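You operate a simulated robot arm through the tools that you are given. There is no shell and no other tool.

You run a simulated robot arm. Do the job below in one go: nothing can be reset, and whatever is moved stays where it is left.

Task
Put the red sanding block from the store bench on the port rear bench top. Put the job card that says "vise" from the vise bench top on the shelf under the far left bench and the job card labelled "linseed oil" on the landing boards in the hull. Put the peg from the long bench top on top of the scrap piece there. Fetch the board labelled "62" from the left wall bench and set it on the free end of the bending bench. Take the meter on the third bay from the left of the window bench and put it away on the store bench. Any order will do.

Only the result counts: the job must be done as asked and must still hold three seconds after the hand-in. Knocking over, shifting, dropping, spilling or breaking anything else fails it.

Robot
A 6-joint arm with a fingered hand on a trunk, on a base that moves. Base frame: it is fixed to the floor where the robot stands at the start and does not move with it; the origin is under the middle of the robot, x ahead of it, y to its left, z up. Lengths are in mm, angles in degrees, forces in N, time in s.
With the tool pointing down near the work surface it reaches from about 220 to 580 mm from the robot's upright axis, wherever it stands. Its first joint turns from -166.0 to 166.0 degrees. Places, roughly: board [-1250, 7250, 1000]; free end of the bending bench [-2600, 2700, 900]; job card [1250, 12500, 1000]; landing boards in the hull [2200, 9100, 800]; meter [4750, 6500, 1000]; peg (3x3x7 cm) [300, 6500, 500]; port rear bench [-3000, -2100, 900]; sanding block [-4000, -250, 1000]; scrap piece (11x5x3 cm) [600, 6700, 500]; shelf under the far left bench [1100, 12600, 400]; store bench [-3900, -200, 900]. Payload 3.2 kg.
The tool frame sits at the grasp point between the pads (the TCP): z along the fingers, y along the line on which they close. The tips reach 22 mm beyond it. The gripper opens to 112 mm; its body begins 60 mm behind the TCP. The gripper is a hand of 3 fingers: y runs from the thumb to the fingers, the wrist lies at [0, 0, -218] in the tool frame.
Orientation is that of the tool frame in the base frame, as a unit quaternion [w, x, y, z]. With the fingers straight down and closing along the base's y, the tool's x points along the base's -x, its y along +y and its z along -z.

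Tools
- The arm moves only by the tool jog_arm. Its argument "moves" is a list of rows, each a list of 6 numbers: the shift along the base's x, y, z in mm, then the turn, a rotation vector about the base's x, y, z in degrees. In form: [[tx, ty, tz, ax, ay, az], ...]. A call has 1 to 20 rows; each row shifts and turns the commanded pose from where the row before left it. A row lasts 0.2 s, in which the tool goes at most 50 mm and 8.6 degrees; a call with a longer step from one row to the next is refused whole. A pose out of reach is approached as far as the arm can. The call stops where the force on the tool passes 40 N (or 10 N more than at its start, if that is more) or the arm is blocked; 0.2 s more then pass. In this call time passes only in rows, and 0.2 s behind the last. It gives the time, the measured TCP pose, the force on the tool (base axes), the opening and the grip force at its end, in the units of the frame above (readings bear some noise), with the torque about the TCP (base axes, N m) and any sound that the robot's microphone picked up.
- Cameras (640 x 400 px; columns grow to the right, rows downward): "scene" is now at [30.5, 154.1, 1464.3]; the picture's right is [-0.14, -0.99, 0.00], its down [-0.50, 0.07, -0.86] and it looks along [0.85, -0.12, -0.51] (base axes); focal length 266 px, centre (320, 200). "wrist" rides on the gripper at [66, 3, -81] in the tool frame; the picture's right is [-0.05, 1.00, 0.00], its down [-0.77, -0.04, -0.64] and it looks along [-0.63, -0.03, 0.77] (tool axes); focal length 275 px, centre (320, 200). There is no depth. A picture from a camera that has moved, and an enlarged one, comes with that camera's place and axes in the base frame and with its lens.
- camera(camera): a new picture of that camera. No time passes.
- lift_body(by): slides the trunk up (or, below 0, down) by that many mm; the arm and the scene camera ride with it, the base frame stays. It gives what a move gives, with no picture.
- base_move(legs): drives the robot by 1 to 6 legs, each [ahead, turn to the left] in mm and degrees, along the robot's own axes; the way and the turn of a leg run together, so that a leg with both is an arc; at most 1500 mm and 180 degrees a leg. The arm and the cameras ride along, it lands a little off, and it stops where it bumps. It gives what a move gives.
- curl_fingers(finger1, finger2, thumb_bend): sets how far each is bent, from 0 (flat) to 1 (curled in); at 0.3 the hand is open as for a grip, at 0.7 the pads meet at the TCP. One left out holds its place. A second passes; each finger stops where it meets its share of the squeeze, and holds until it gets a number again. It is the only way to open and close the hand. It gives what a move gives, with no picture; readings hold the bend of each and the force on the fingers (four entries, about 0 where the hand has none), thumb and palm.
- pan_tilt(pan, tilt): turns the head with the scene camera to pan (to the left, within 155 degrees either way) and tilt (down, from -29 to 69), counted from straight ahead of the robot. It gives what a move gives.
- zoom(camera, box): a new picture of the part [left, top, right, bottom] of that camera's present view, enlarged. No time passes.
- finish_job(): hands the job in; it is judged then, once.

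Nothing tells you exact positions but the pictures and the camera data. Unless the task says otherwise, let go and move clear before handing in.

The tools are called as name(argument=value, ...) on one line, values as JSON. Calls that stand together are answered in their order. jog_arm: Moves the arm, as the interface text tells. Its arguments: {"type":"object","properties":{"moves":{"type":"array"}},"required":["moves"]} The other tools are called the same way: lift_body (by) moves the trunk up or down; curl_fingers (finger1, finger2, thumb_bend) moves the fingers one by one; base_move (legs) drives the base; pan_tilt (pan, tilt) turns the head that bears the scene camera; camera (camera) takes a picture; zoom (camera, box) takes an enlarged picture of a part of a camera's view; finish_job () hands the job in.

At the start:

```text
time_s: 0.0
tool_pos: [318.7, -124.2, 1180.4]
tool_rot: [0.0, 0.0, 1.0, 0.001]
contact_force: [0.8, 0.9, 0.0]
ft_torque: [0.02, 0.0, 0.0]
gripper_width: 112.0
finger_force: 0.1
shape: jaw
bend: [0.3, 0.3, 0.3]
finger forces: [0.0, 0.0, 0.1, 0.0, 0.0, 0.0]
trunk travel left (down, up): [-475.0, 115.0]
robot x, y, heading: [-0.7, -3.1, 0.0]
head pan, tilt (commanded): [-7.8, 30.4]
```

scene: 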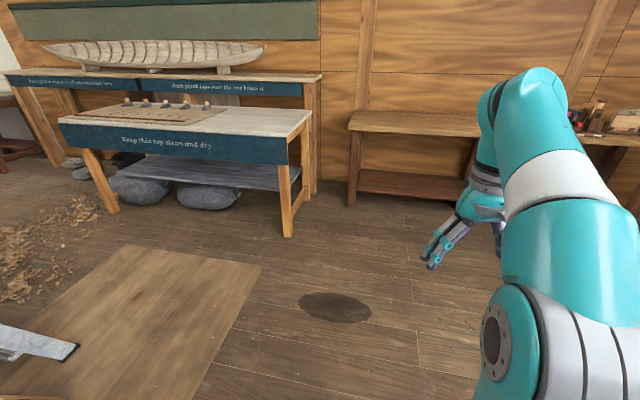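
wrist: 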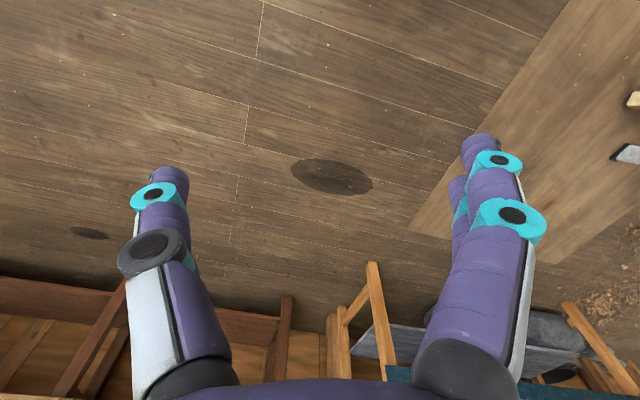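

I see a boat workshop with benches ahead and the arm held out in front. First I will look around with the head to map the surroundings before driving anywhere.

pan_tilt(pan=60, tilt=15)

camera(camera="scene")

pan_tilt(pan=110, tilt=15)

camera(camera="scene")

pan_tilt(pan=155, tilt=15)

camera(camera="scene")

pan_tilt(pan=-150, tilt=15)

camera(camera="scene")

pan_tilt(pan=-80, tilt=15)

camera(camera="scene")

```text
time_s: 1.4
tool_pos: [319.5, -122.8, 1180.0]
tool_rot: [0.001, 0.001, 1.0, -0.001]
contact_force: [0.0, 0.8, 0.1]
ft_torque: [0.0, -0.02, 0.01]
gripper_width: 112.1
finger_force: 0.1
shape: jaw
bend: [0.3, 0.3, 0.3]
finger forces: [0.0, 0.1, 0.1, 0.0, 0.0, 0.0]
trunk travel left (down, up): [-475.0, 115.0]
robot x, y, heading: [0.0, -0.1, -0.2]
head pan, tilt (commanded): [60.0, 15.0]
```

```text
taken
camera scene: at [-12.2, 247.2, 1489.1], right [0.87, -0.5, 0.0], down [-0.13, -0.22, -0.97], along [0.48, 0.84, -0.26], focal length 266 px, centre (320, 200)
```

scene: 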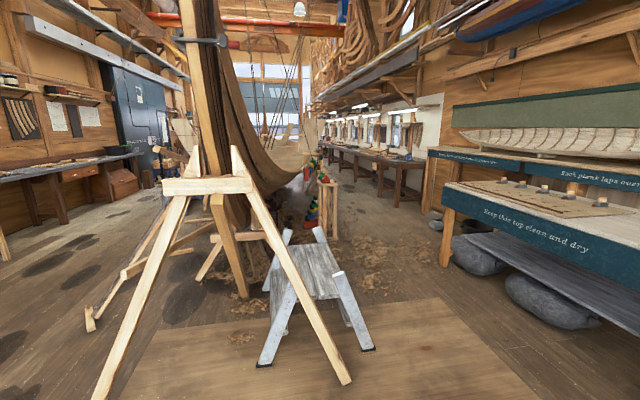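

```text
time_s: 2.6
tool_pos: [317.6, -124.0, 1179.7]
tool_rot: [0.001, 0.001, 1.0, 0.0]
contact_force: [-0.6, -0.7, 0.4]
ft_torque: [0.02, 0.0, -0.02]
gripper_width: 111.7
finger_force: 0.1
shape: jaw
bend: [0.3, 0.3, 0.3]
finger forces: [0.0, 0.0, 0.0, 0.0, 0.1, 0.0]
trunk travel left (down, up): [-475.0, 115.0]
robot x, y, heading: [-2.3, 2.3, -0.2]
head pan, tilt (commanded): [110.0, 15.0]
```

```text
taken
camera scene: at [-90.8, 254.2, 1489.1], right [0.94, 0.34, 0.0], down [0.09, -0.24, -0.97], along [-0.33, 0.91, -0.26], focal length 266 px, centre (320, 200)
```

scene: 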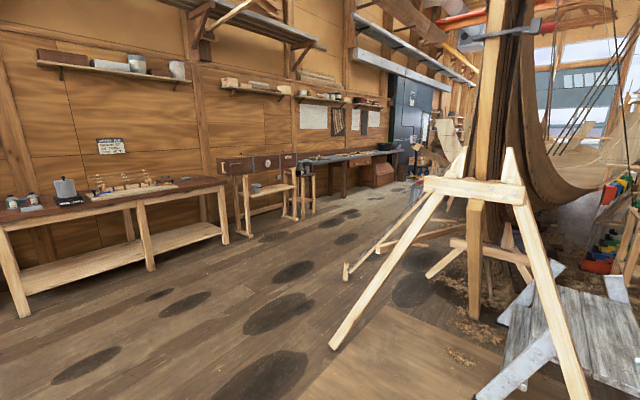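

```text
time_s: 3.7
tool_pos: [319.1, -124.8, 1181.5]
tool_rot: [0.001, 0.001, 1.0, 0.0]
contact_force: [-0.2, 0.6, 0.0]
ft_torque: [0.02, 0.02, 0.01]
gripper_width: 112.1
finger_force: 0.0
shape: jaw
bend: [0.3, 0.3, 0.3]
finger forces: [0.0, 0.0, 0.0, 0.1, 0.0, 0.1]
trunk travel left (down, up): [-475.0, 115.0]
robot x, y, heading: [2.2, 0.9, -0.1]
head pan, tilt (commanded): [154.7, 15.0]
```

```text
taken
camera scene: at [-143.4, 206.4, 1489.1], right [0.43, 0.9, 0.0], down [0.23, -0.11, -0.97], along [-0.87, 0.41, -0.26], focal length 266 px, centre (320, 200)
```

scene: 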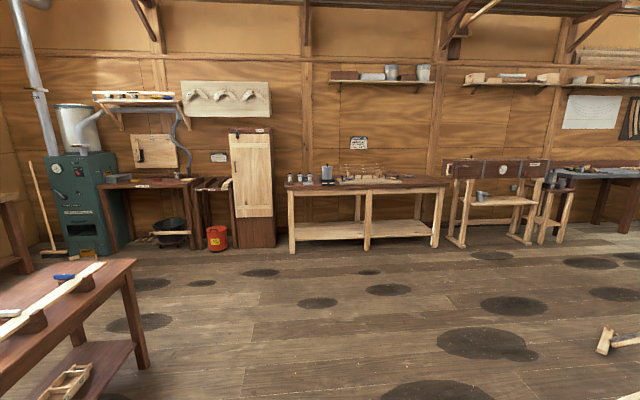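

```text
time_s: 7.8
tool_pos: [318.7, -125.0, 1180.1]
tool_rot: [0.001, 0.001, 1.0, 0.0]
contact_force: [-1.0, 0.0, -0.6]
ft_torque: [0.02, 0.0, -0.01]
gripper_width: 112.0
finger_force: 0.1
shape: jaw
bend: [0.3, 0.3, 0.3]
finger forces: [0.1, 0.0, 0.0, 0.0, 0.0, 0.0]
trunk travel left (down, up): [-475.0, 115.0]
robot x, y, heading: [0.0, 1.2, -0.2]
head pan, tilt (commanded): [-150.0, 15.0]
```

```text
taken
camera scene: at [-139.8, 119.6, 1489.1], right [-0.5, 0.87, 0.0], down [0.22, 0.13, -0.97], along [-0.84, -0.48, -0.26], focal length 266 px, centre (320, 200)
```

scene: 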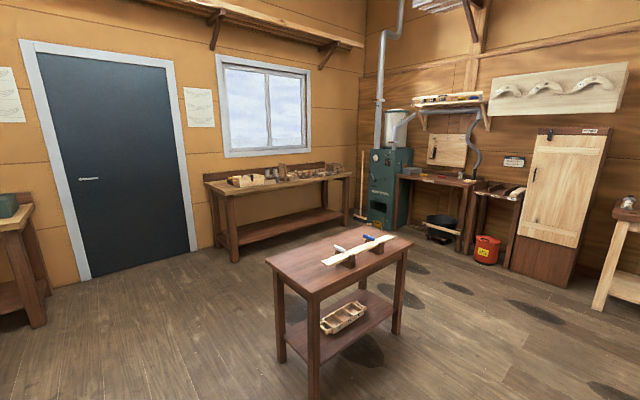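

```text
time_s: 9.2
tool_pos: [319.7, -124.8, 1180.2]
tool_rot: [0.001, 0.001, 1.0, 0.0]
contact_force: [0.2, -0.6, 0.0]
ft_torque: [0.0, 0.0, 0.01]
gripper_width: 111.8
finger_force: 0.2
shape: jaw
bend: [0.3, 0.3, 0.3]
finger forces: [0.1, 0.1, 0.1, 0.0, 0.1, 0.0]
trunk travel left (down, up): [-475.0, 115.0]
robot x, y, heading: [-3.0, 1.4, 0.2]
head pan, tilt (commanded): [-80.0, 15.0]
```

```text
taken
camera scene: at [-42.8, 74.4, 1489.1], right [-0.98, -0.17, 0.0], down [-0.04, 0.25, -0.97], along [0.17, -0.95, -0.26], focal length 266 px, centre (320, 200)
```

scene: 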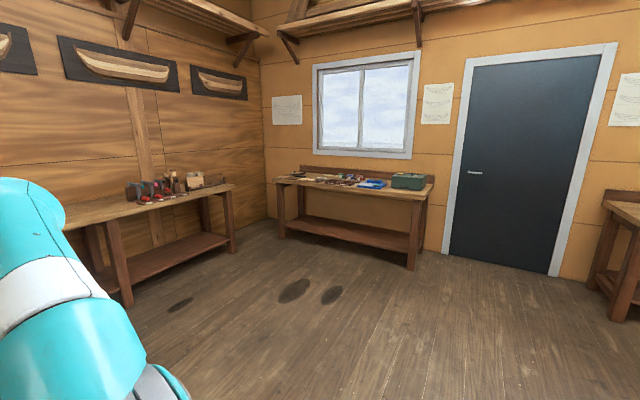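

The store bench is the dark bench next to the stove. The port rear bench is the one under the window, and a small table with a plank stands between me and them. I'll drive around that table's left side towards the store bench.

base_move(legs=[[0, 160], [1500, 0], [0, 25]])

pan_tilt(pan=0, tilt=20)

camera(camera="scene")

```text
time_s: 24.4
tool_pos: [-1703.1, 692.1, 1180.9]
tool_rot: [0.0, 1.0, 0.02, 0.0]
contact_force: [0.4, -0.1, 0.3]
ft_torque: [0.02, 0.0, -0.03]
gripper_width: 112.0
finger_force: 0.0
shape: jaw
bend: [0.3, 0.3, 0.3]
finger forces: [0.0, 0.0, 0.1, 0.0, 0.0, 0.0]
trunk travel left (down, up): [-475.0, 115.0]
robot x, y, heading: [-1379.9, 579.1, -177.5]
head pan, tilt (commanded): [-80.0, 15.0]
```

```text
time_s: 25.9
tool_pos: [-1702.6, 692.5, 1180.7]
tool_rot: [0.0, 1.0, 0.02, -0.001]
contact_force: [1.3, 0.5, -0.3]
ft_torque: [0.0, -0.05, 0.02]
gripper_width: 112.1
finger_force: 0.0
shape: jaw
bend: [0.3, 0.3, 0.3]
finger forces: [0.0, 0.0, 0.1, 0.0, 0.0, 0.0]
trunk travel left (down, up): [-475.0, 115.0]
robot x, y, heading: [-1382.2, 579.7, -177.4]
head pan, tilt (commanded): [0.0, 20.0]
```

```text
taken
camera scene: at [-1403.7, 415.1, 1481.0], right [-0.04, 1.0, 0.0], down [0.34, 0.01, -0.94], along [-0.94, -0.04, -0.34], focal length 266 px, centre (320, 200)
```

scene: 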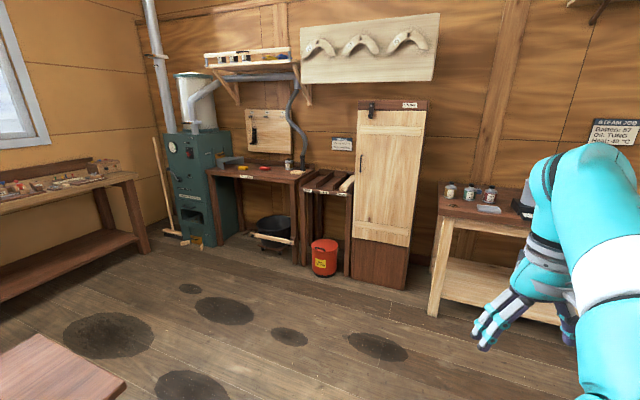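

The store bench is by the stove, with a red block on top. I'll zoom in on it and read the labels nearby.

zoom(camera="scene", box=[200, 130, 360, 280])

zoom(camera="scene", box=[0, 130, 160, 230])

zoom(camera="scene", box=[400, 90, 640, 240])

```text
2.67 times, centred on (280, 205) of scene
camera zoom: at [-1403.7, 415.1, 1481.0], right [-0.04, 1.0, 0.0], down [0.34, 0.01, -0.94], along [-0.94, -0.04, -0.34], focal length 710 px, centre (427, 187)
```

zoom: 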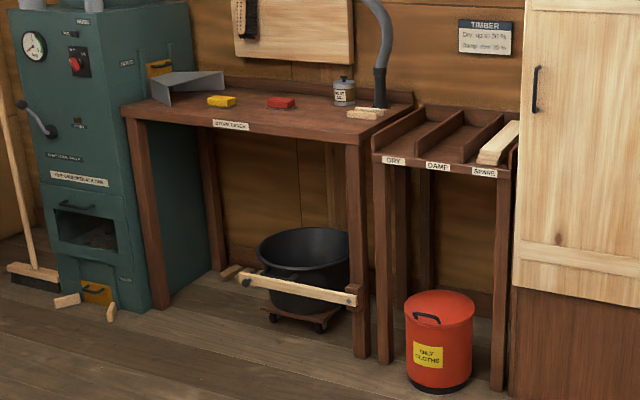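

```text
4.00 times, centred on (80, 180) of scene
camera zoom: at [-1403.7, 415.1, 1481.0], right [-0.04, 1.0, 0.0], down [0.34, 0.01, -0.94], along [-0.94, -0.04, -0.34], focal length 1065 px, centre (1280, 280)
```

zoom: 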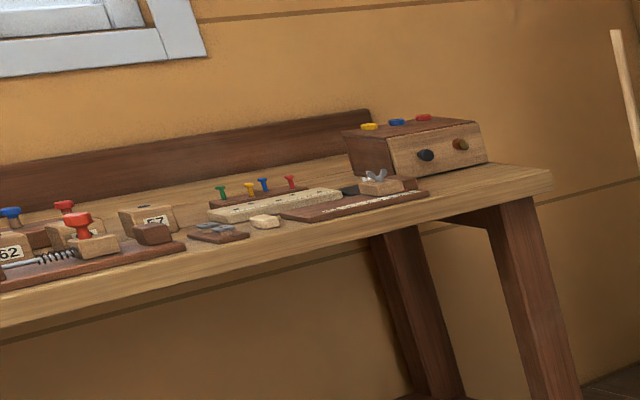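

```text
2.67 times, centred on (520, 165) of scene
camera zoom: at [-1403.7, 415.1, 1481.0], right [-0.04, 1.0, 0.0], down [0.34, 0.01, -0.94], along [-0.94, -0.04, -0.34], focal length 710 px, centre (-213, 293)
```

zoom: 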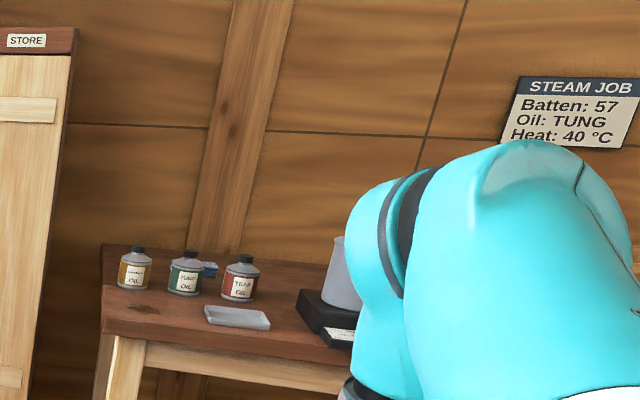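

The red block is near the middle of the store bench, which sits about 20° off the base axes. I'll look straight down to learn the size of the base, then drive up to the bench.

pan_tilt(pan=-60, tilt=69)

camera(camera="scene")

base_move(legs=[[0, 11.5], [1150, 0], [0, 24]])

pan_tilt(pan=0, tilt=25)

camera(camera="scene")

```text
time_s: 27.2
tool_pos: [-1702.6, 691.4, 1180.6]
tool_rot: [0.0, 1.0, 0.02, -0.002]
contact_force: [-0.1, -0.2, 0.1]
ft_torque: [0.02, 0.01, 0.05]
gripper_width: 111.9
finger_force: 0.2
shape: jaw
bend: [0.3, 0.3, 0.3]
finger forces: [0.0, 0.1, 0.1, 0.0, 0.0, 0.0]
trunk travel left (down, up): [-475.0, 115.0]
robot x, y, heading: [-1381.6, 579.9, -177.8]
head pan, tilt (commanded): [-60.0, 68.8]
```

```text
taken
camera scene: at [-1340.6, 466.2, 1413.5], right [0.84, 0.54, 0.0], down [0.5, -0.79, -0.36], along [-0.19, 0.31, -0.93], focal length 266 px, centre (320, 200)
```

scene: 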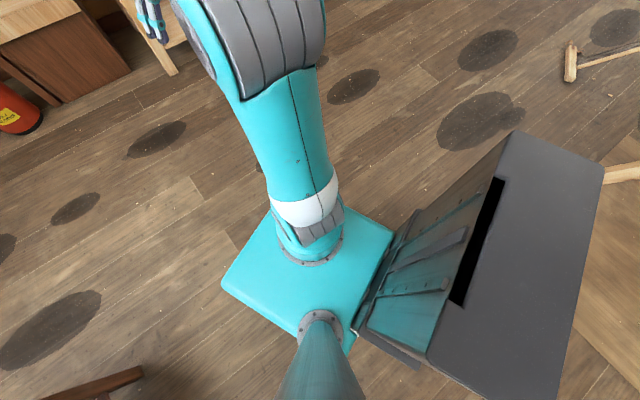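

```text
time_s: 35.1
tool_pos: [-2832.4, 191.4, 1180.3]
tool_rot: [0.001, 0.944, 0.329, -0.001]
contact_force: [0.3, 0.1, -1.0]
ft_torque: [0.0, 0.05, 0.01]
gripper_width: 112.0
finger_force: 0.1
shape: jaw
bend: [0.3, 0.3, 0.3]
finger forces: [0.1, 0.1, 0.0, 0.1, 0.0, 0.0]
trunk travel left (down, up): [-475.0, 115.0]
robot x, y, heading: [-2504.0, 292.5, -141.4]
head pan, tilt (commanded): [-60.0, 68.8]
```

```text
time_s: 36.4
tool_pos: [-2831.0, 193.1, 1180.4]
tool_rot: [0.001, 0.944, 0.329, -0.001]
contact_force: [-0.7, -0.5, 0.2]
ft_torque: [-0.01, 0.0, 0.0]
gripper_width: 112.0
finger_force: 0.0
shape: jaw
bend: [0.3, 0.3, 0.3]
finger forces: [0.1, 0.0, 0.1, 0.0, 0.0, 0.0]
trunk travel left (down, up): [-475.0, 115.0]
robot x, y, heading: [-2502.2, 295.5, -141.4]
head pan, tilt (commanded): [0.0, 25.0]
```

```text
taken
camera scene: at [-2425.3, 146.4, 1472.8], right [-0.62, 0.78, 0.0], down [0.33, 0.26, -0.91], along [-0.71, -0.56, -0.42], focal length 266 px, centre (320, 200)
```

scene: 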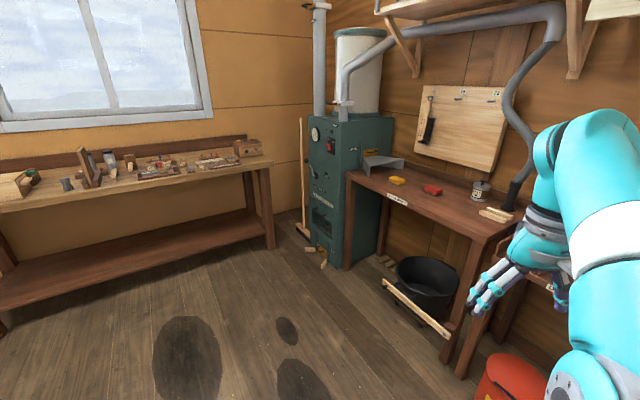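

The base's front is compact, and the red block is at about (-3930, -222, 886). I'll drive to a point in front of it and face the bench squarely.

base_move(legs=[[0, -3.6], [1160, 0], [0, -55]])

pan_tilt(pan=0, tilt=50)

camera(camera="scene")

camera(camera="wrist")

```text
time_s: 45.2
tool_pos: [-3710.7, -163.6, 1180.7]
tool_rot: [-0.001, 0.987, -0.158, 0.0]
contact_force: [0.2, -0.2, -0.3]
ft_torque: [0.01, -0.03, -0.02]
gripper_width: 111.9
finger_force: 0.1
shape: jaw
bend: [0.3, 0.3, 0.3]
finger forces: [0.1, 0.0, 0.0, 0.1, 0.1, 0.0]
trunk travel left (down, up): [-475.0, 115.0]
robot x, y, heading: [-3447.1, -382.3, 162.0]
head pan, tilt (commanded): [0.0, 25.0]
```

```text
time_s: 46.1
tool_pos: [-3710.3, -163.9, 1180.1]
tool_rot: [-0.001, 0.988, -0.157, -0.001]
contact_force: [-0.6, -0.1, -0.2]
ft_torque: [-0.02, 0.01, 0.05]
gripper_width: 111.7
finger_force: 0.0
shape: jaw
bend: [0.3, 0.3, 0.3]
finger forces: [0.0, 0.1, 0.0, 0.0, 0.0, 0.0]
trunk travel left (down, up): [-475.0, 115.0]
robot x, y, heading: [-3448.3, -383.0, 162.0]
head pan, tilt (commanded): [0.0, 50.0]
```

```text
taken
camera scene: at [-3512.5, -532.7, 1435.5], right [0.31, 0.95, 0.0], down [0.73, -0.24, -0.64], along [-0.61, 0.2, -0.77], focal length 266 px, centre (320, 200)
```

scene: 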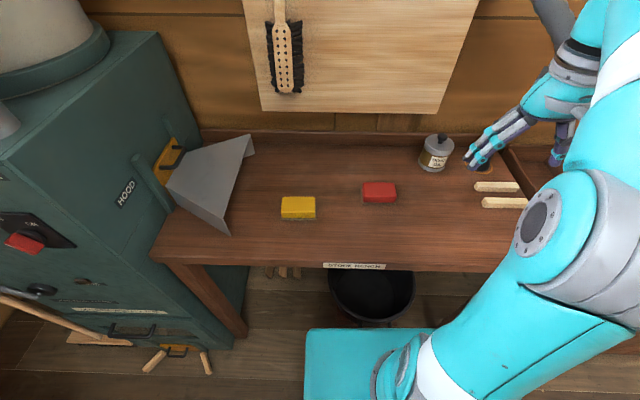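

```text
taken
camera wrist: at [-3650.1, -187.4, 1261.5], right [-0.35, -0.94, 0.0], down [-0.72, 0.27, 0.64], along [-0.6, 0.23, -0.77], focal length 275 px, centre (320, 200)
```

wrist: 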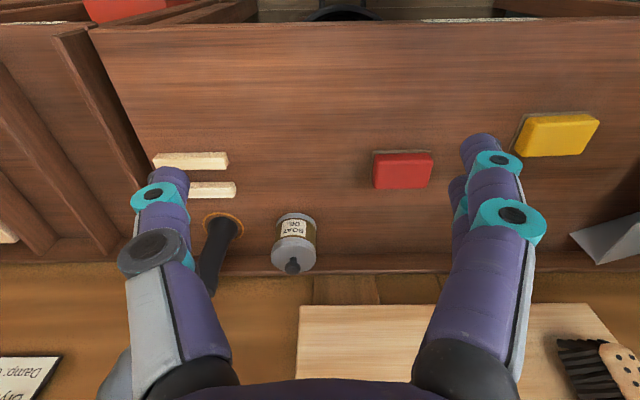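

The red block is about 95 mm long and lies along the bench at about (-3929, -224). I'll zoom in for its exact shape and orientation before grasping.

zoom(camera="scene", box=[270, 160, 430, 260])

zoom(camera="wrist", box=[340, 120, 500, 220])

```text
4.00 times, centred on (350, 210) of scene
camera zoom: at [-3512.5, -532.7, 1435.5], right [0.31, 0.95, 0.0], down [0.73, -0.24, -0.64], along [-0.61, 0.2, -0.77], focal length 1065 px, centre (200, 160)
```

zoom: 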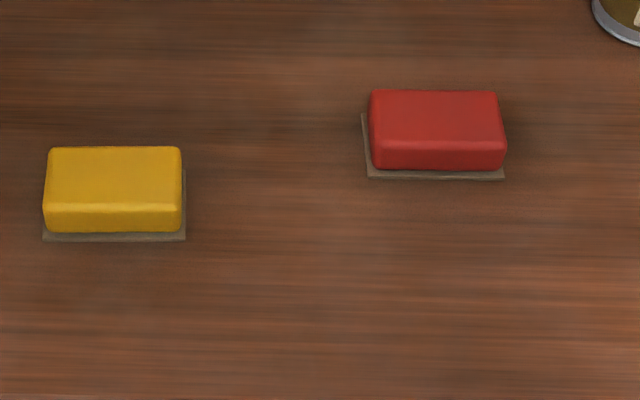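

```text
4.00 times, centred on (420, 170) of wrist
camera zoom: at [-3650.1, -187.4, 1261.5], right [-0.35, -0.94, 0.0], down [-0.72, 0.27, 0.64], along [-0.6, 0.23, -0.77], focal length 1101 px, centre (-80, 320)
```

zoom: 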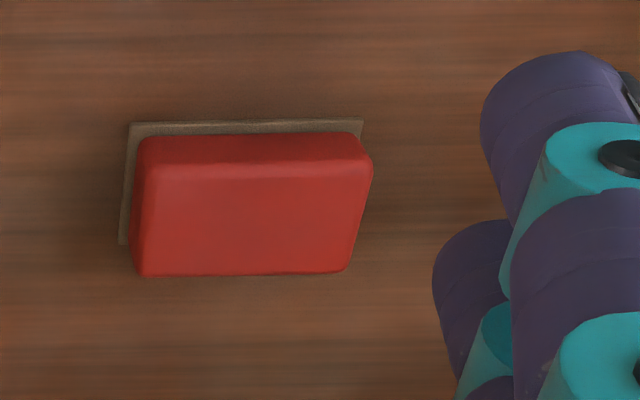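

The bench top is at about z=856 and the block, about 95×58×34 mm, is centred near (-3932, -224). I'll move above it and turn the hand 90° so the fingers close across its short side.

jog_arm(moves=[[-20, -5.5, -10, 0, 0, -8.2], [-20, -5.5, -10, 0, 0, -8.2], [-20, -5.5, -10, 0, 0, -8.2], [-20, -5.5, -10, 0, 0, -8.2], [-20, -5.5, -10, 0, 0, -8.2], [-20, -5.5, -10, 0, 0, -8.2], [-20, -5.5, -10, 0, 0, -8.2], [-20, -5.5, -10, 0, 0, -8.2], [-20, -5.5, -10, 0, 0, -8.2], [-20, -5.5, -10, 0, 0, -8.2], [-21, -5.5, -10, 0, 0, -8]])

camera(camera="wrist")

camera(camera="scene")

```text
time_s: 48.5
tool_pos: [-3931.7, -224.9, 1070.3]
tool_rot: [0.001, -0.587, 0.81, 0.001]
contact_force: [0.3, 0.1, -0.3]
ft_torque: [0.02, -0.02, -0.01]
gripper_width: 111.9
finger_force: 0.1
shape: jaw
bend: [0.3, 0.3, 0.3]
finger forces: [0.0, 0.1, 0.1, 0.1, 0.0, 0.0]
trunk travel left (down, up): [-475.0, 115.0]
robot x, y, heading: [-3446.4, -381.2, 161.8]
head pan, tilt (commanded): [0.0, 50.0]
```

```text
taken
camera wrist: at [-3956.4, -286.7, 1151.3], right [-0.93, 0.36, 0.0], down [0.27, 0.72, 0.64], along [0.23, 0.6, -0.77], focal length 275 px, centre (320, 200)
```

wrist: 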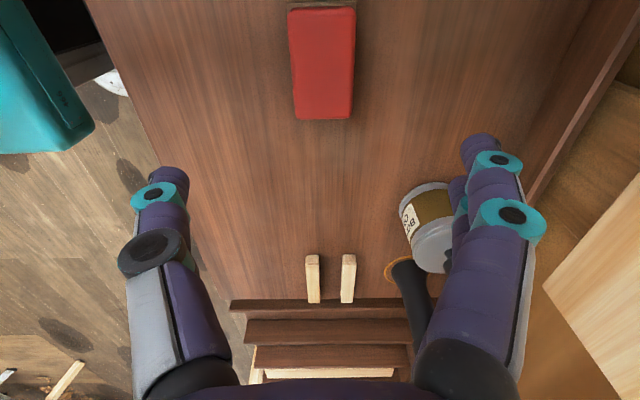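

```text
taken
camera scene: at [-3512.8, -532.7, 1435.4], right [0.31, 0.95, 0.0], down [0.73, -0.24, -0.64], along [-0.61, 0.2, -0.77], focal length 266 px, centre (320, 200)
```

scene: 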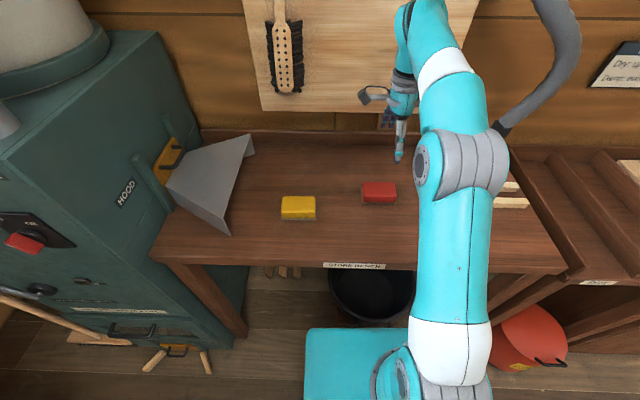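

The hand is over the block and lined up across its short side. I'll lower it to just above the bench.

jog_arm(moves=[[-1, -1, -45, 0, 0, 0], [0, 0, -45, 0, 0, 0], [0, 0, -40, 0, 0, 0], [0, 0, -30, 0, 0, 0], [0, 0, -15, 0, 0, 0]])

camera(camera="wrist")

zoom(camera="scene", box=[320, 110, 480, 230])

```text
time_s: 49.7
tool_pos: [-3933.2, -227.4, 896.5]
tool_rot: [0.0, -0.587, 0.809, 0.001]
contact_force: [0.2, -0.4, -0.1]
ft_torque: [0.01, 0.03, 0.01]
gripper_width: 111.9
finger_force: 0.1
shape: jaw
bend: [0.3, 0.3, 0.3]
finger forces: [0.1, 0.1, 0.0, 0.0, 0.1, 0.1]
trunk travel left (down, up): [-475.0, 115.0]
robot x, y, heading: [-3447.6, -381.5, 161.9]
head pan, tilt (commanded): [0.0, 50.0]
```

```text
taken
camera wrist: at [-3958.2, -288.7, 977.1], right [-0.93, 0.35, 0.0], down [0.27, 0.72, 0.64], along [0.23, 0.6, -0.77], focal length 275 px, centre (320, 200)
```

wrist: 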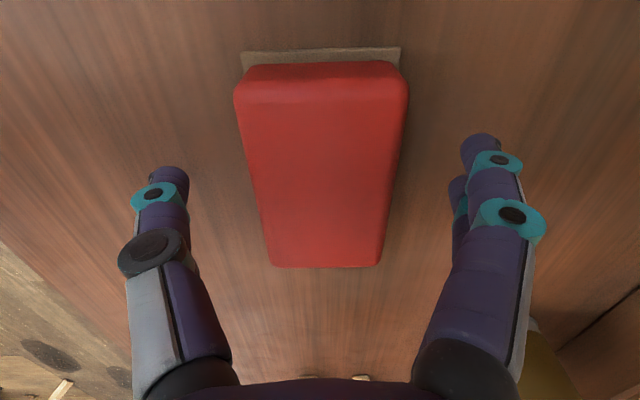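

```text
3.33 times, centred on (400, 170) of scene
camera zoom: at [-3512.5, -532.7, 1435.4], right [0.31, 0.95, 0.0], down [0.73, -0.24, -0.64], along [-0.61, 0.2, -0.77], focal length 887 px, centre (53, 300)
```

zoom: 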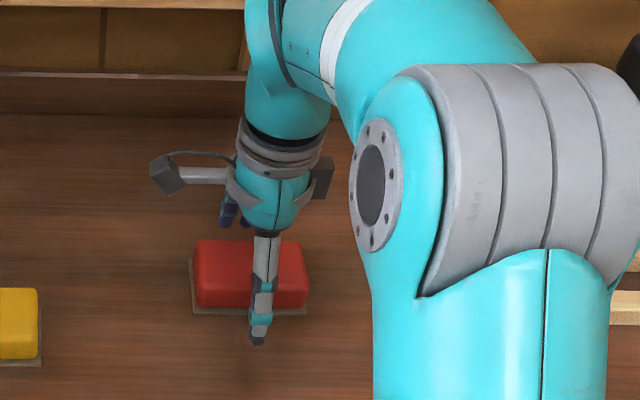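

The block is centred between the thumb and fingers. I'll go down the last 14 mm and close.

jog_arm(moves=[[0, 3, -10, 0, 0, 0], [0, 0, -4, 0, 0, 0]])

curl_fingers(finger1=0.7, finger2=0.7, thumb_bend=0.7)

camera(camera="wrist")

```text
time_s: 50.3
tool_pos: [-3932.9, -223.2, 881.9]
tool_rot: [0.0, -0.587, 0.809, 0.0]
contact_force: [0.1, -0.2, -0.1]
ft_torque: [-0.01, -0.03, -0.01]
gripper_width: 112.0
finger_force: 0.0
shape: jaw
bend: [0.3, 0.3, 0.3]
finger forces: [0.1, 0.0, 0.0, 0.1, 0.0, 0.1]
trunk travel left (down, up): [-475.0, 115.0]
robot x, y, heading: [-3445.4, -383.0, 161.9]
head pan, tilt (commanded): [0.0, 50.0]
```

```text
time_s: 51.0
tool_pos: [-3932.6, -224.6, 885.5]
tool_rot: [-0.002, -0.587, 0.81, 0.005]
contact_force: [2.9, -1.4, 21.8]
ft_torque: [-0.05, -0.33, -0.02]
gripper_width: 51.4
finger_force: 23.1
shape: fingers
bend: [0.59, 0.6, 0.6]
finger forces: [8.4, 8.8, 0.0, 0.0, 28.4, 0.1]
trunk travel left (down, up): [-475.0, 115.0]
robot x, y, heading: [-3444.8, -381.8, 162.1]
head pan, tilt (commanded): [0.0, 50.0]
stopped: the force on the tool passed its limit at 41 N (the readings are from after the stop); the commanded pose is now the measured one
```

```text
taken
camera wrist: at [-3956.4, -285.6, 967.3], right [-0.94, 0.35, 0.01], down [0.28, 0.72, 0.64], along [0.22, 0.6, -0.77], focal length 275 px, centre (320, 200)
```

wrist: 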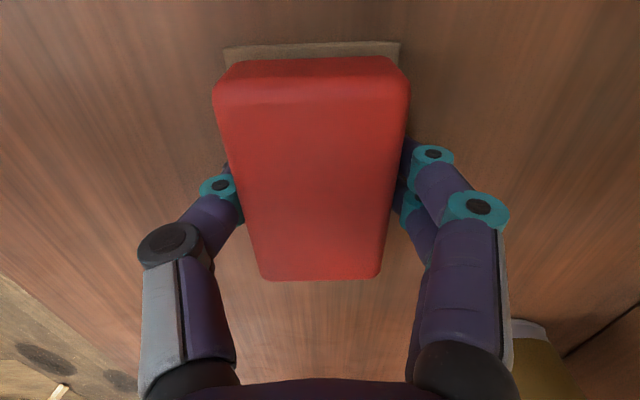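

The fingertips touched the bench while closing, but the block is held with about 23 N. I'll lift a little and check the grip.

jog_arm(moves=[[0, 0, 4, 0, 0, 0]])

curl_fingers(finger1=0.7, finger2=0.7, thumb_bend=0.7)

jog_arm(moves=[[0, 0, 20, 0, 0, 0], [0, 0, 30, 0, 0, 0], [0, 0, 40, 0, 0, 0], [0, 0, 50, 0, 0, 0], [0, 0, 50, 0, 0, 0], [0, 0, 50, 0, 0, 0]])

camera(camera="wrist")

camera(camera="scene")

```text
time_s: 51.4
tool_pos: [-3932.2, -222.7, 887.0]
tool_rot: [-0.001, -0.586, 0.81, 0.002]
contact_force: [1.2, -0.3, 3.4]
ft_torque: [0.04, 0.05, 0.03]
gripper_width: 51.0
finger_force: 16.4
shape: fingers
bend: [0.59, 0.59, 0.6]
finger forces: [7.4, 7.4, 0.0, 0.0, 17.6, 0.0]
trunk travel left (down, up): [-475.0, 115.0]
robot x, y, heading: [-3444.5, -380.7, 162.0]
head pan, tilt (commanded): [0.0, 50.0]
```

```text
time_s: 52.4
tool_pos: [-3934.4, -222.5, 888.0]
tool_rot: [-0.002, -0.587, 0.81, 0.002]
contact_force: [1.7, -0.7, 1.8]
ft_torque: [0.02, 0.07, 0.03]
gripper_width: 50.8
finger_force: 17.2
shape: fingers
bend: [0.55, 0.55, 0.59]
finger forces: [8.1, 8.0, 0.1, 0.0, 18.0, 0.1]
trunk travel left (down, up): [-475.0, 115.0]
robot x, y, heading: [-3444.6, -382.1, 161.9]
head pan, tilt (commanded): [0.0, 50.0]
```

```text
time_s: 53.8
tool_pos: [-3928.4, -225.5, 1114.1]
tool_rot: [-0.001, -0.588, 0.809, 0.004]
contact_force: [0.4, -0.8, -0.5]
ft_torque: [0.03, 0.01, -0.02]
gripper_width: 49.9
finger_force: 18.4
shape: fingers
bend: [0.55, 0.55, 0.6]
finger forces: [9.1, 9.1, 0.0, 0.0, 19.1, 0.0]
out of reach, approached as far as the arm can: row 6
trunk travel left (down, up): [-475.0, 115.0]
robot x, y, heading: [-3450.2, -376.0, 162.2]
head pan, tilt (commanded): [0.0, 50.0]
```

```text
taken
camera wrist: at [-3952.7, -287.9, 1195.2], right [-0.94, 0.35, 0.01], down [0.28, 0.72, 0.64], along [0.22, 0.6, -0.77], focal length 275 px, centre (320, 200)
```

wrist: 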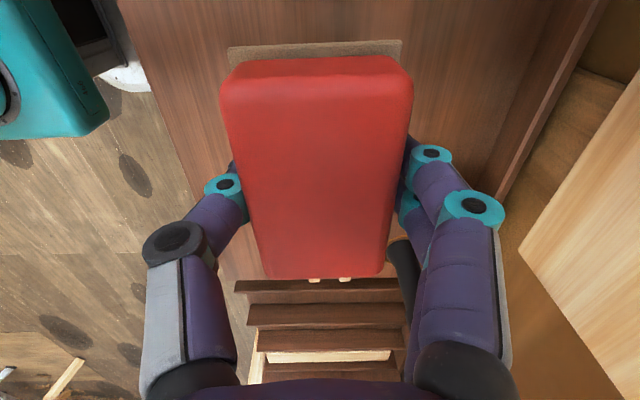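

```text
taken
camera scene: at [-3511.3, -533.3, 1435.4], right [0.31, 0.95, 0.0], down [0.73, -0.24, -0.64], along [-0.61, 0.2, -0.77], focal length 266 px, centre (320, 200)
```

scene: 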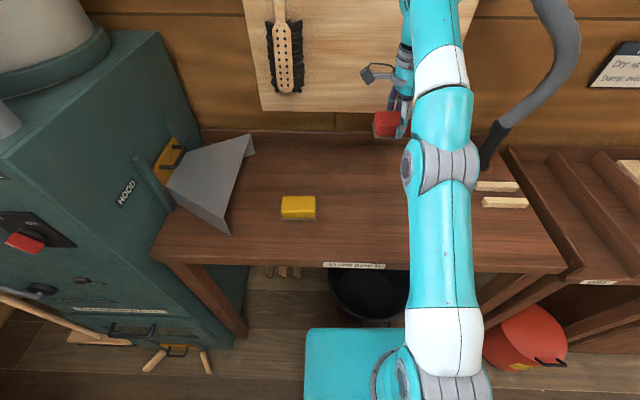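

The red block is securely held. I'll pull the arm in, back away, turn left to face the port rear bench and look for a free spot.

jog_arm(moves=[[43, -14, 0, 0, 0, 0], [43, -14, 0, 0, 0, 0], [43, -14, 0, 0, 0, 0], [43, -14, 0, 0, 0, 0]])

base_move(legs=[[-450, 0], [0, 89]])

pan_tilt(pan=0, tilt=25)

camera(camera="scene")

```text
time_s: 54.8
tool_pos: [-3755.7, -280.5, 1113.5]
tool_rot: [-0.001, -0.587, 0.809, 0.003]
contact_force: [-0.3, 0.0, 0.0]
ft_torque: [-0.01, -0.02, -0.01]
gripper_width: 49.5
finger_force: 18.4
shape: fingers
bend: [0.55, 0.55, 0.6]
finger forces: [9.1, 9.1, 0.0, 0.0, 18.9, 0.0]
trunk travel left (down, up): [-475.0, 115.0]
robot x, y, heading: [-3445.6, -380.7, 161.9]
head pan, tilt (commanded): [0.0, 50.0]
```

```text
time_s: 61.3
tool_pos: [-3128.0, -825.9, 1113.3]
tool_rot: [0.002, 0.987, -0.159, -0.001]
contact_force: [-0.2, 0.5, -1.9]
ft_torque: [-0.02, -0.03, -0.01]
gripper_width: 49.6
finger_force: 18.5
shape: fingers
bend: [0.55, 0.55, 0.6]
finger forces: [9.0, 9.1, 0.0, 0.1, 18.9, 0.0]
trunk travel left (down, up): [-475.0, 115.0]
robot x, y, heading: [-3029.5, -511.8, -108.1]
head pan, tilt (commanded): [0.0, 50.0]
```

```text
time_s: 62.2
tool_pos: [-3127.8, -827.1, 1114.0]
tool_rot: [0.003, 0.987, -0.16, -0.001]
contact_force: [0.7, 0.3, -1.2]
ft_torque: [-0.03, 0.03, -0.03]
gripper_width: 49.7
finger_force: 18.6
shape: fingers
bend: [0.55, 0.55, 0.6]
finger forces: [9.1, 9.2, 0.0, 0.0, 18.8, 0.0]
trunk travel left (down, up): [-475.0, 115.0]
robot x, y, heading: [-3024.9, -516.6, -108.3]
head pan, tilt (commanded): [0.0, 25.0]
```

```text
taken
camera scene: at [-2878.4, -598.1, 1472.8], right [-0.95, 0.31, 0.0], down [0.13, 0.4, -0.91], along [-0.28, -0.86, -0.42], focal length 266 px, centre (320, 200)
```

scene: 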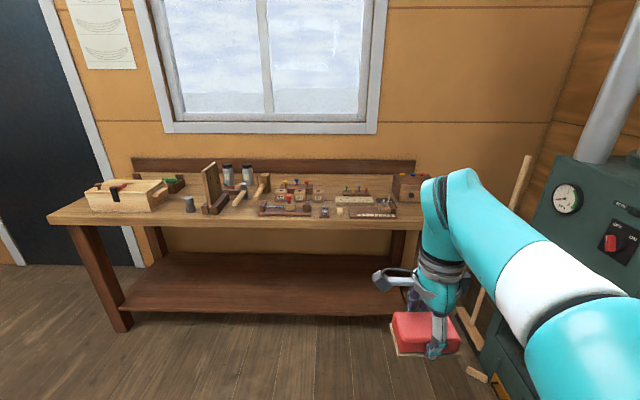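

I'm now facing the port rear bench. I'll zoom in to find a free patch on the top.

zoom(camera="scene", box=[40, 150, 240, 250])

zoom(camera="scene", box=[220, 150, 440, 250])

```text
3.20 times, centred on (140, 200) of scene
camera zoom: at [-2878.4, -598.1, 1472.8], right [-0.95, 0.31, 0.0], down [0.13, 0.4, -0.91], along [-0.28, -0.86, -0.42], focal length 852 px, centre (896, 200)
```

zoom: 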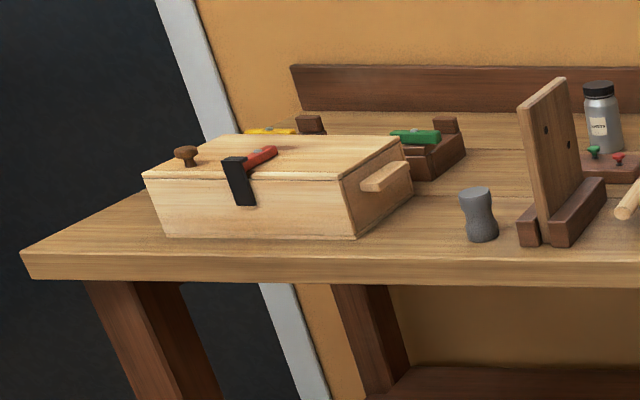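

```text
2.91 times, centred on (330, 200) of scene
camera zoom: at [-2878.4, -598.1, 1472.8], right [-0.95, 0.31, 0.0], down [0.13, 0.4, -0.91], along [-0.28, -0.86, -0.42], focal length 774 px, centre (291, 200)
```

zoom: 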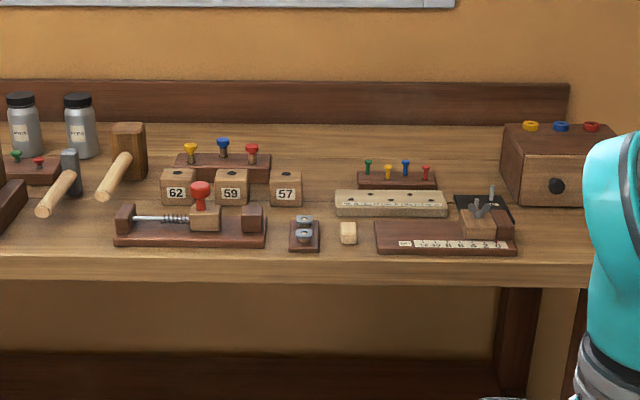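

There's a free gap on the bench between the toolbox and the grey weight, around (-2530, -1975). I'll drive to stand in front of it.

base_move(legs=[[0, 53], [1040, 0], [0, -54]])

pan_tilt(pan=-10, tilt=45)

camera(camera="scene")

```text
time_s: 72.4
tool_pos: [-2540.7, -1686.2, 1113.4]
tool_rot: [0.003, 0.986, -0.168, -0.001]
contact_force: [-0.9, -0.3, -0.5]
ft_torque: [0.0, 0.02, -0.01]
gripper_width: 49.6
finger_force: 18.0
shape: fingers
bend: [0.55, 0.55, 0.6]
finger forces: [9.1, 9.1, 0.0, 0.0, 18.3, 0.1]
trunk travel left (down, up): [-475.0, 115.0]
robot x, y, heading: [-2430.5, -1377.2, -109.4]
head pan, tilt (commanded): [0.0, 25.0]
```

```text
time_s: 73.2
tool_pos: [-2539.7, -1685.1, 1113.5]
tool_rot: [0.002, 0.986, -0.168, 0.0]
contact_force: [0.2, 0.0, -0.9]
ft_torque: [0.02, -0.01, -0.04]
gripper_width: 49.7
finger_force: 18.1
shape: fingers
bend: [0.55, 0.55, 0.6]
finger forces: [9.1, 9.1, 0.0, 0.0, 18.3, 0.0]
trunk travel left (down, up): [-475.0, 115.0]
robot x, y, heading: [-2433.6, -1380.7, -109.3]
head pan, tilt (commanded): [-10.0, 45.0]
```

```text
taken
camera scene: at [-2294.5, -1446.4, 1442.4], right [-0.87, 0.49, 0.0], down [0.35, 0.62, -0.71], along [-0.35, -0.62, -0.71], focal length 266 px, centre (320, 200)
```

scene: 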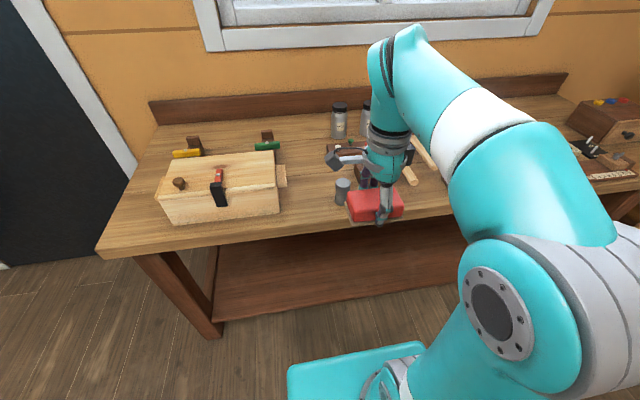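

The gap between the toolbox corner and the grey weight is about 170 mm, which is enough. I'll move the base forward 100 mm and look again.

base_move(legs=[[100, 0]])

camera(camera="scene")

zoom(camera="scene", box=[220, 140, 420, 265])

```text
time_s: 74.3
tool_pos: [-2574.2, -1780.3, 1113.3]
tool_rot: [0.001, 0.986, -0.168, -0.001]
contact_force: [-1.1, 0.3, -0.2]
ft_torque: [0.02, -0.01, 0.03]
gripper_width: 49.6
finger_force: 18.0
shape: fingers
bend: [0.55, 0.55, 0.6]
finger forces: [8.9, 9.1, 0.0, 0.1, 18.3, 0.1]
trunk travel left (down, up): [-475.0, 115.0]
robot x, y, heading: [-2465.8, -1469.2, -109.3]
head pan, tilt (commanded): [-10.0, 45.0]
```

```text
taken
camera scene: at [-2327.9, -1541.4, 1442.3], right [-0.87, 0.49, 0.0], down [0.35, 0.62, -0.71], along [-0.35, -0.62, -0.71], focal length 266 px, centre (320, 200)
```

scene: 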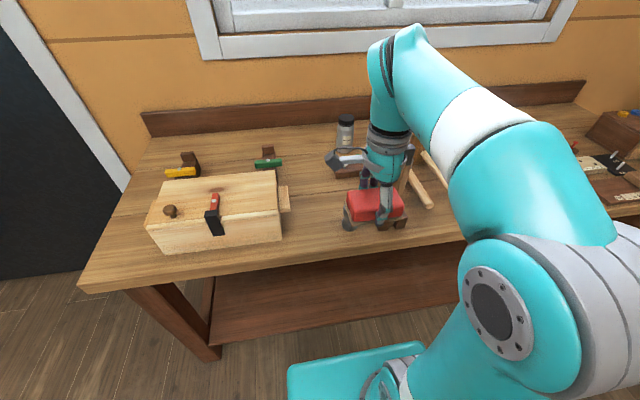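

```text
3.20 times, centred on (320, 202) of scene
camera zoom: at [-2327.9, -1541.4, 1442.3], right [-0.87, 0.49, 0.0], down [0.35, 0.62, -0.71], along [-0.35, -0.62, -0.71], focal length 852 px, centre (320, 192)
```

zoom: 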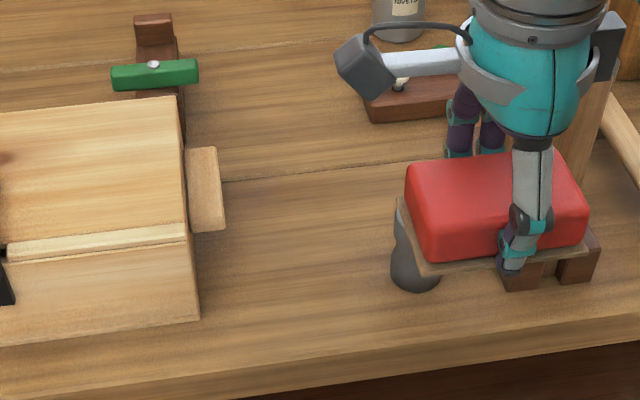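

I've worked out a drop spot at about (-2546, -1930), clear of both the toolbox and the weight. I'll move over it and lower most of the way.

jog_arm(moves=[[7, -37.5, 0, 0, 0, 0], [7, -37.5, 0, 0, 0, 0], [7, -37.5, 0, 0, 0, 0], [7, -37.5, 0, 0, 0, 0], [0, 0, -40, 0, 0, 0], [0, 0, -40, 0, 0, 0], [0, 0, -40, 0, 0, 0]])

camera(camera="scene")

zoom(camera="scene", box=[220, 140, 420, 265])

camera(camera="wrist")

```text
time_s: 76.0
tool_pos: [-2544.0, -1931.2, 994.3]
tool_rot: [0.002, 0.985, -0.17, -0.001]
contact_force: [-0.4, 0.1, -1.4]
ft_torque: [-0.01, 0.03, -0.01]
gripper_width: 49.5
finger_force: 18.0
shape: fingers
bend: [0.55, 0.55, 0.6]
finger forces: [8.9, 8.9, 0.1, 0.1, 18.0, 0.0]
trunk travel left (down, up): [-475.0, 115.0]
robot x, y, heading: [-2466.6, -1469.9, -109.2]
head pan, tilt (commanded): [-10.0, 45.0]
```

```text
taken
camera scene: at [-2327.6, -1540.9, 1442.3], right [-0.87, 0.49, 0.0], down [0.35, 0.62, -0.71], along [-0.35, -0.62, -0.71], focal length 266 px, centre (320, 200)
```

scene: 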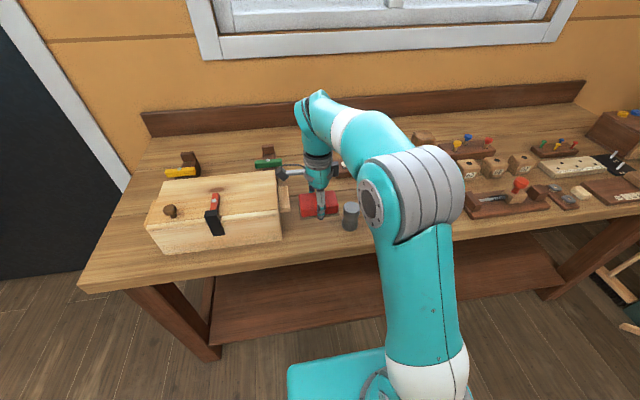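

```text
3.20 times, centred on (320, 202) of scene
camera zoom: at [-2327.6, -1540.9, 1442.3], right [-0.87, 0.49, 0.0], down [0.35, 0.62, -0.71], along [-0.35, -0.62, -0.71], focal length 852 px, centre (320, 192)
```

zoom: 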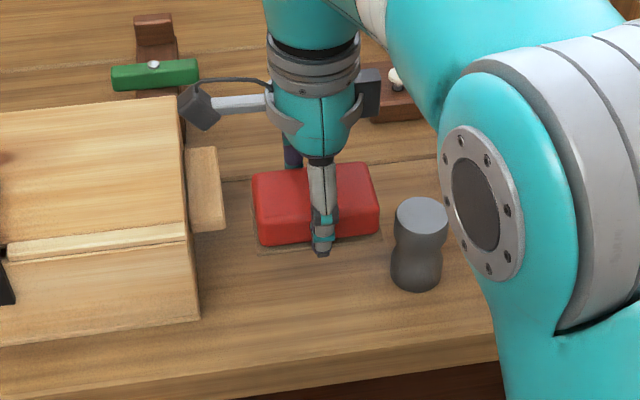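

```text
taken
camera wrist: at [-2482.7, -1955.9, 1074.4], right [-0.38, -0.93, 0.01], down [-0.71, 0.29, 0.64], along [-0.59, 0.24, -0.77], focal length 275 px, centre (320, 200)
```

wrist: 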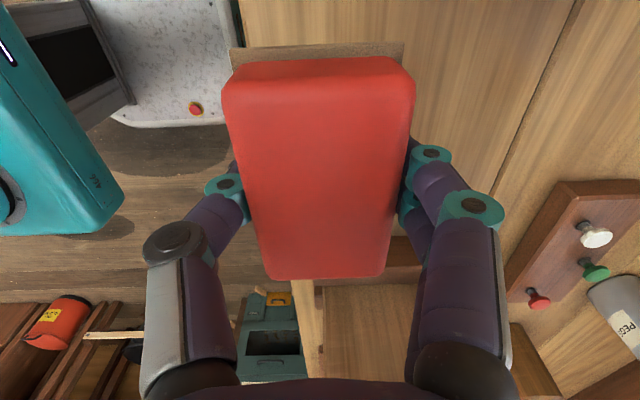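

The block is over the gap and clear of both neighbours. I'll lower it to near contact.

jog_arm(moves=[[0, 0, -40, 0, 0, 0], [0, 0, -35, 0, 0, 0], [0, 0, -20, 0, 0, 0]])

zoom(camera="scene", box=[220, 140, 420, 265])

```text
time_s: 76.8
tool_pos: [-2543.6, -1928.5, 899.6]
tool_rot: [0.002, 0.986, -0.168, -0.002]
contact_force: [-0.2, -0.3, -1.3]
ft_torque: [-0.01, 0.0, 0.01]
gripper_width: 49.4
finger_force: 17.9
shape: fingers
bend: [0.55, 0.55, 0.6]
finger forces: [8.8, 9.0, 0.0, 0.0, 17.9, 0.0]
trunk travel left (down, up): [-475.0, 115.0]
robot x, y, heading: [-2464.3, -1470.9, -109.2]
head pan, tilt (commanded): [-10.0, 45.0]
```

```text
3.20 times, centred on (320, 202) of scene
camera zoom: at [-2327.6, -1540.7, 1442.3], right [-0.87, 0.49, 0.0], down [0.35, 0.62, -0.71], along [-0.35, -0.62, -0.71], focal length 852 px, centre (320, 192)
```

zoom: 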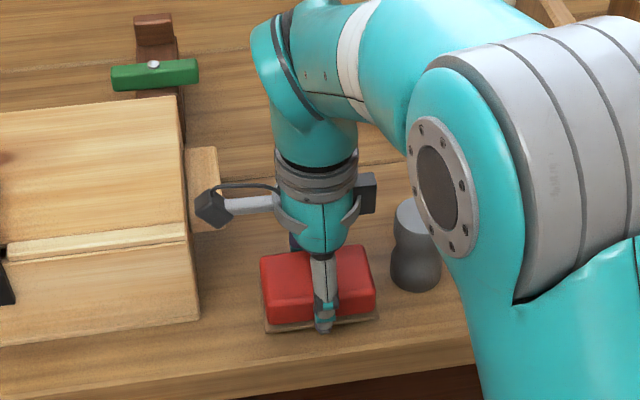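

It's a bit close to the front edge, so I'll shift 15 mm inward and lower slowly until contact.

jog_arm(moves=[[-5, -14, 0, 0, 0, 0], [0, 0, -4, 0, 0, 0], [0, 0, -3, 0, 0, 0]])

jog_arm(moves=[[0, 0, -2, 0, 0, 0]])

jog_arm(moves=[[0, 0, -2, 0, 0, 0]])

```text
time_s: 77.5
tool_pos: [-2550.1, -1942.3, 891.4]
tool_rot: [0.003, 0.986, -0.168, -0.001]
contact_force: [0.2, -0.6, -1.3]
ft_torque: [0.05, 0.03, -0.02]
gripper_width: 49.6
finger_force: 18.3
shape: fingers
bend: [0.55, 0.55, 0.6]
finger forces: [8.8, 9.0, 0.1, 0.0, 17.9, 0.0]
trunk travel left (down, up): [-475.0, 115.0]
robot x, y, heading: [-2466.3, -1472.6, -109.0]
head pan, tilt (commanded): [-10.0, 45.0]
```

```text
time_s: 78.0
tool_pos: [-2549.8, -1943.5, 889.4]
tool_rot: [0.003, 0.986, -0.169, -0.001]
contact_force: [0.8, -0.1, -1.4]
ft_torque: [0.0, 0.03, -0.04]
gripper_width: 49.4
finger_force: 17.7
shape: fingers
bend: [0.55, 0.55, 0.6]
finger forces: [8.9, 9.0, 0.0, 0.0, 17.9, 0.0]
trunk travel left (down, up): [-475.0, 115.0]
robot x, y, heading: [-2465.8, -1474.8, -109.3]
head pan, tilt (commanded): [-10.0, 45.0]
```

```text
time_s: 78.3
tool_pos: [-2550.0, -1944.0, 889.7]
tool_rot: [0.002, 0.986, -0.168, -0.002]
contact_force: [0.9, 0.4, 2.9]
ft_torque: [-0.09, 0.01, -0.01]
gripper_width: 49.4
finger_force: 18.2
shape: fingers
bend: [0.55, 0.55, 0.6]
finger forces: [9.1, 9.3, 0.0, 0.0, 18.1, 0.0]
trunk travel left (down, up): [-475.0, 115.0]
robot x, y, heading: [-2463.9, -1471.5, -109.2]
head pan, tilt (commanded): [-10.0, 45.0]
```

The block has just made contact. I'll press 1 mm more and open the hand.

jog_arm(moves=[[0, 0, -1, 0, 0, 0]])

curl_fingers(finger1=0.4, finger2=0.4, thumb_bend=0.4)

zoom(camera="scene", box=[220, 140, 420, 265])

camera(camera="wrist")

```text
time_s: 78.8
tool_pos: [-2549.8, -1942.7, 886.6]
tool_rot: [0.004, 0.986, -0.169, -0.001]
contact_force: [0.9, -1.2, 6.6]
ft_torque: [-0.25, 0.07, 0.03]
gripper_width: 49.5
finger_force: 19.4
shape: fingers
bend: [0.55, 0.55, 0.6]
finger forces: [10.2, 10.4, 0.1, 0.0, 18.2, 0.0]
trunk travel left (down, up): [-475.0, 115.0]
robot x, y, heading: [-2464.4, -1475.7, -109.1]
head pan, tilt (commanded): [-10.0, 45.0]
```

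```text
time_s: 79.8
tool_pos: [-2549.8, -1943.2, 886.7]
tool_rot: [0.003, 0.986, -0.169, -0.001]
contact_force: [0.7, 0.0, -0.2]
ft_torque: [-0.01, 0.02, 0.01]
gripper_width: 83.0
finger_force: 0.0
shape: fingers
bend: [0.4, 0.4, 0.4]
finger forces: [0.1, 0.0, 0.1, 0.1, 0.0, 0.1]
trunk travel left (down, up): [-475.0, 115.0]
robot x, y, heading: [-2466.4, -1473.8, -109.4]
head pan, tilt (commanded): [-10.0, 45.0]
```

```text
3.20 times, centred on (320, 202) of scene
camera zoom: at [-2327.6, -1540.6, 1442.3], right [-0.87, 0.49, 0.0], down [0.35, 0.62, -0.71], along [-0.35, -0.62, -0.71], focal length 852 px, centre (320, 192)
```

zoom: 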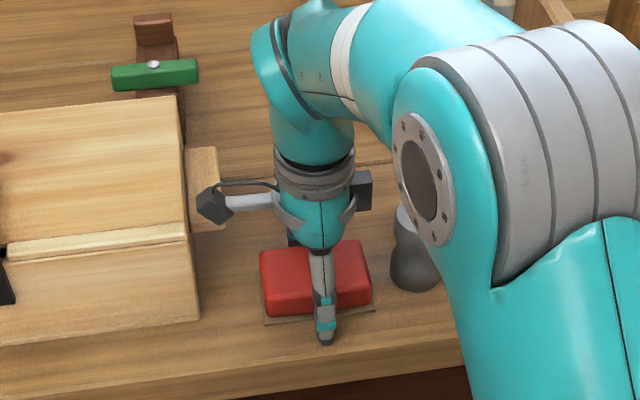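

```text
taken
camera wrist: at [-2489.4, -1967.7, 967.8], right [-0.38, -0.93, 0.01], down [-0.71, 0.29, 0.64], along [-0.59, 0.24, -0.77], focal length 275 px, centre (320, 200)
```

wrist: 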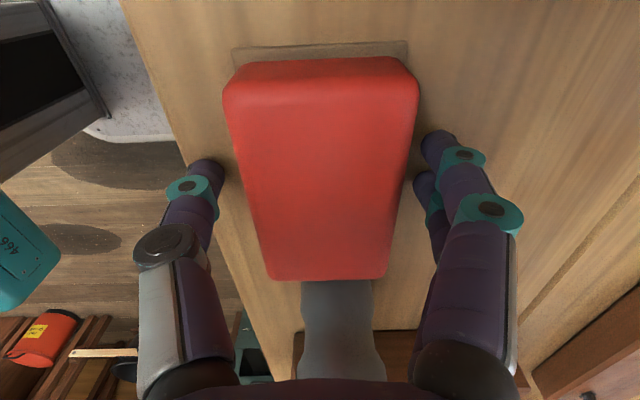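

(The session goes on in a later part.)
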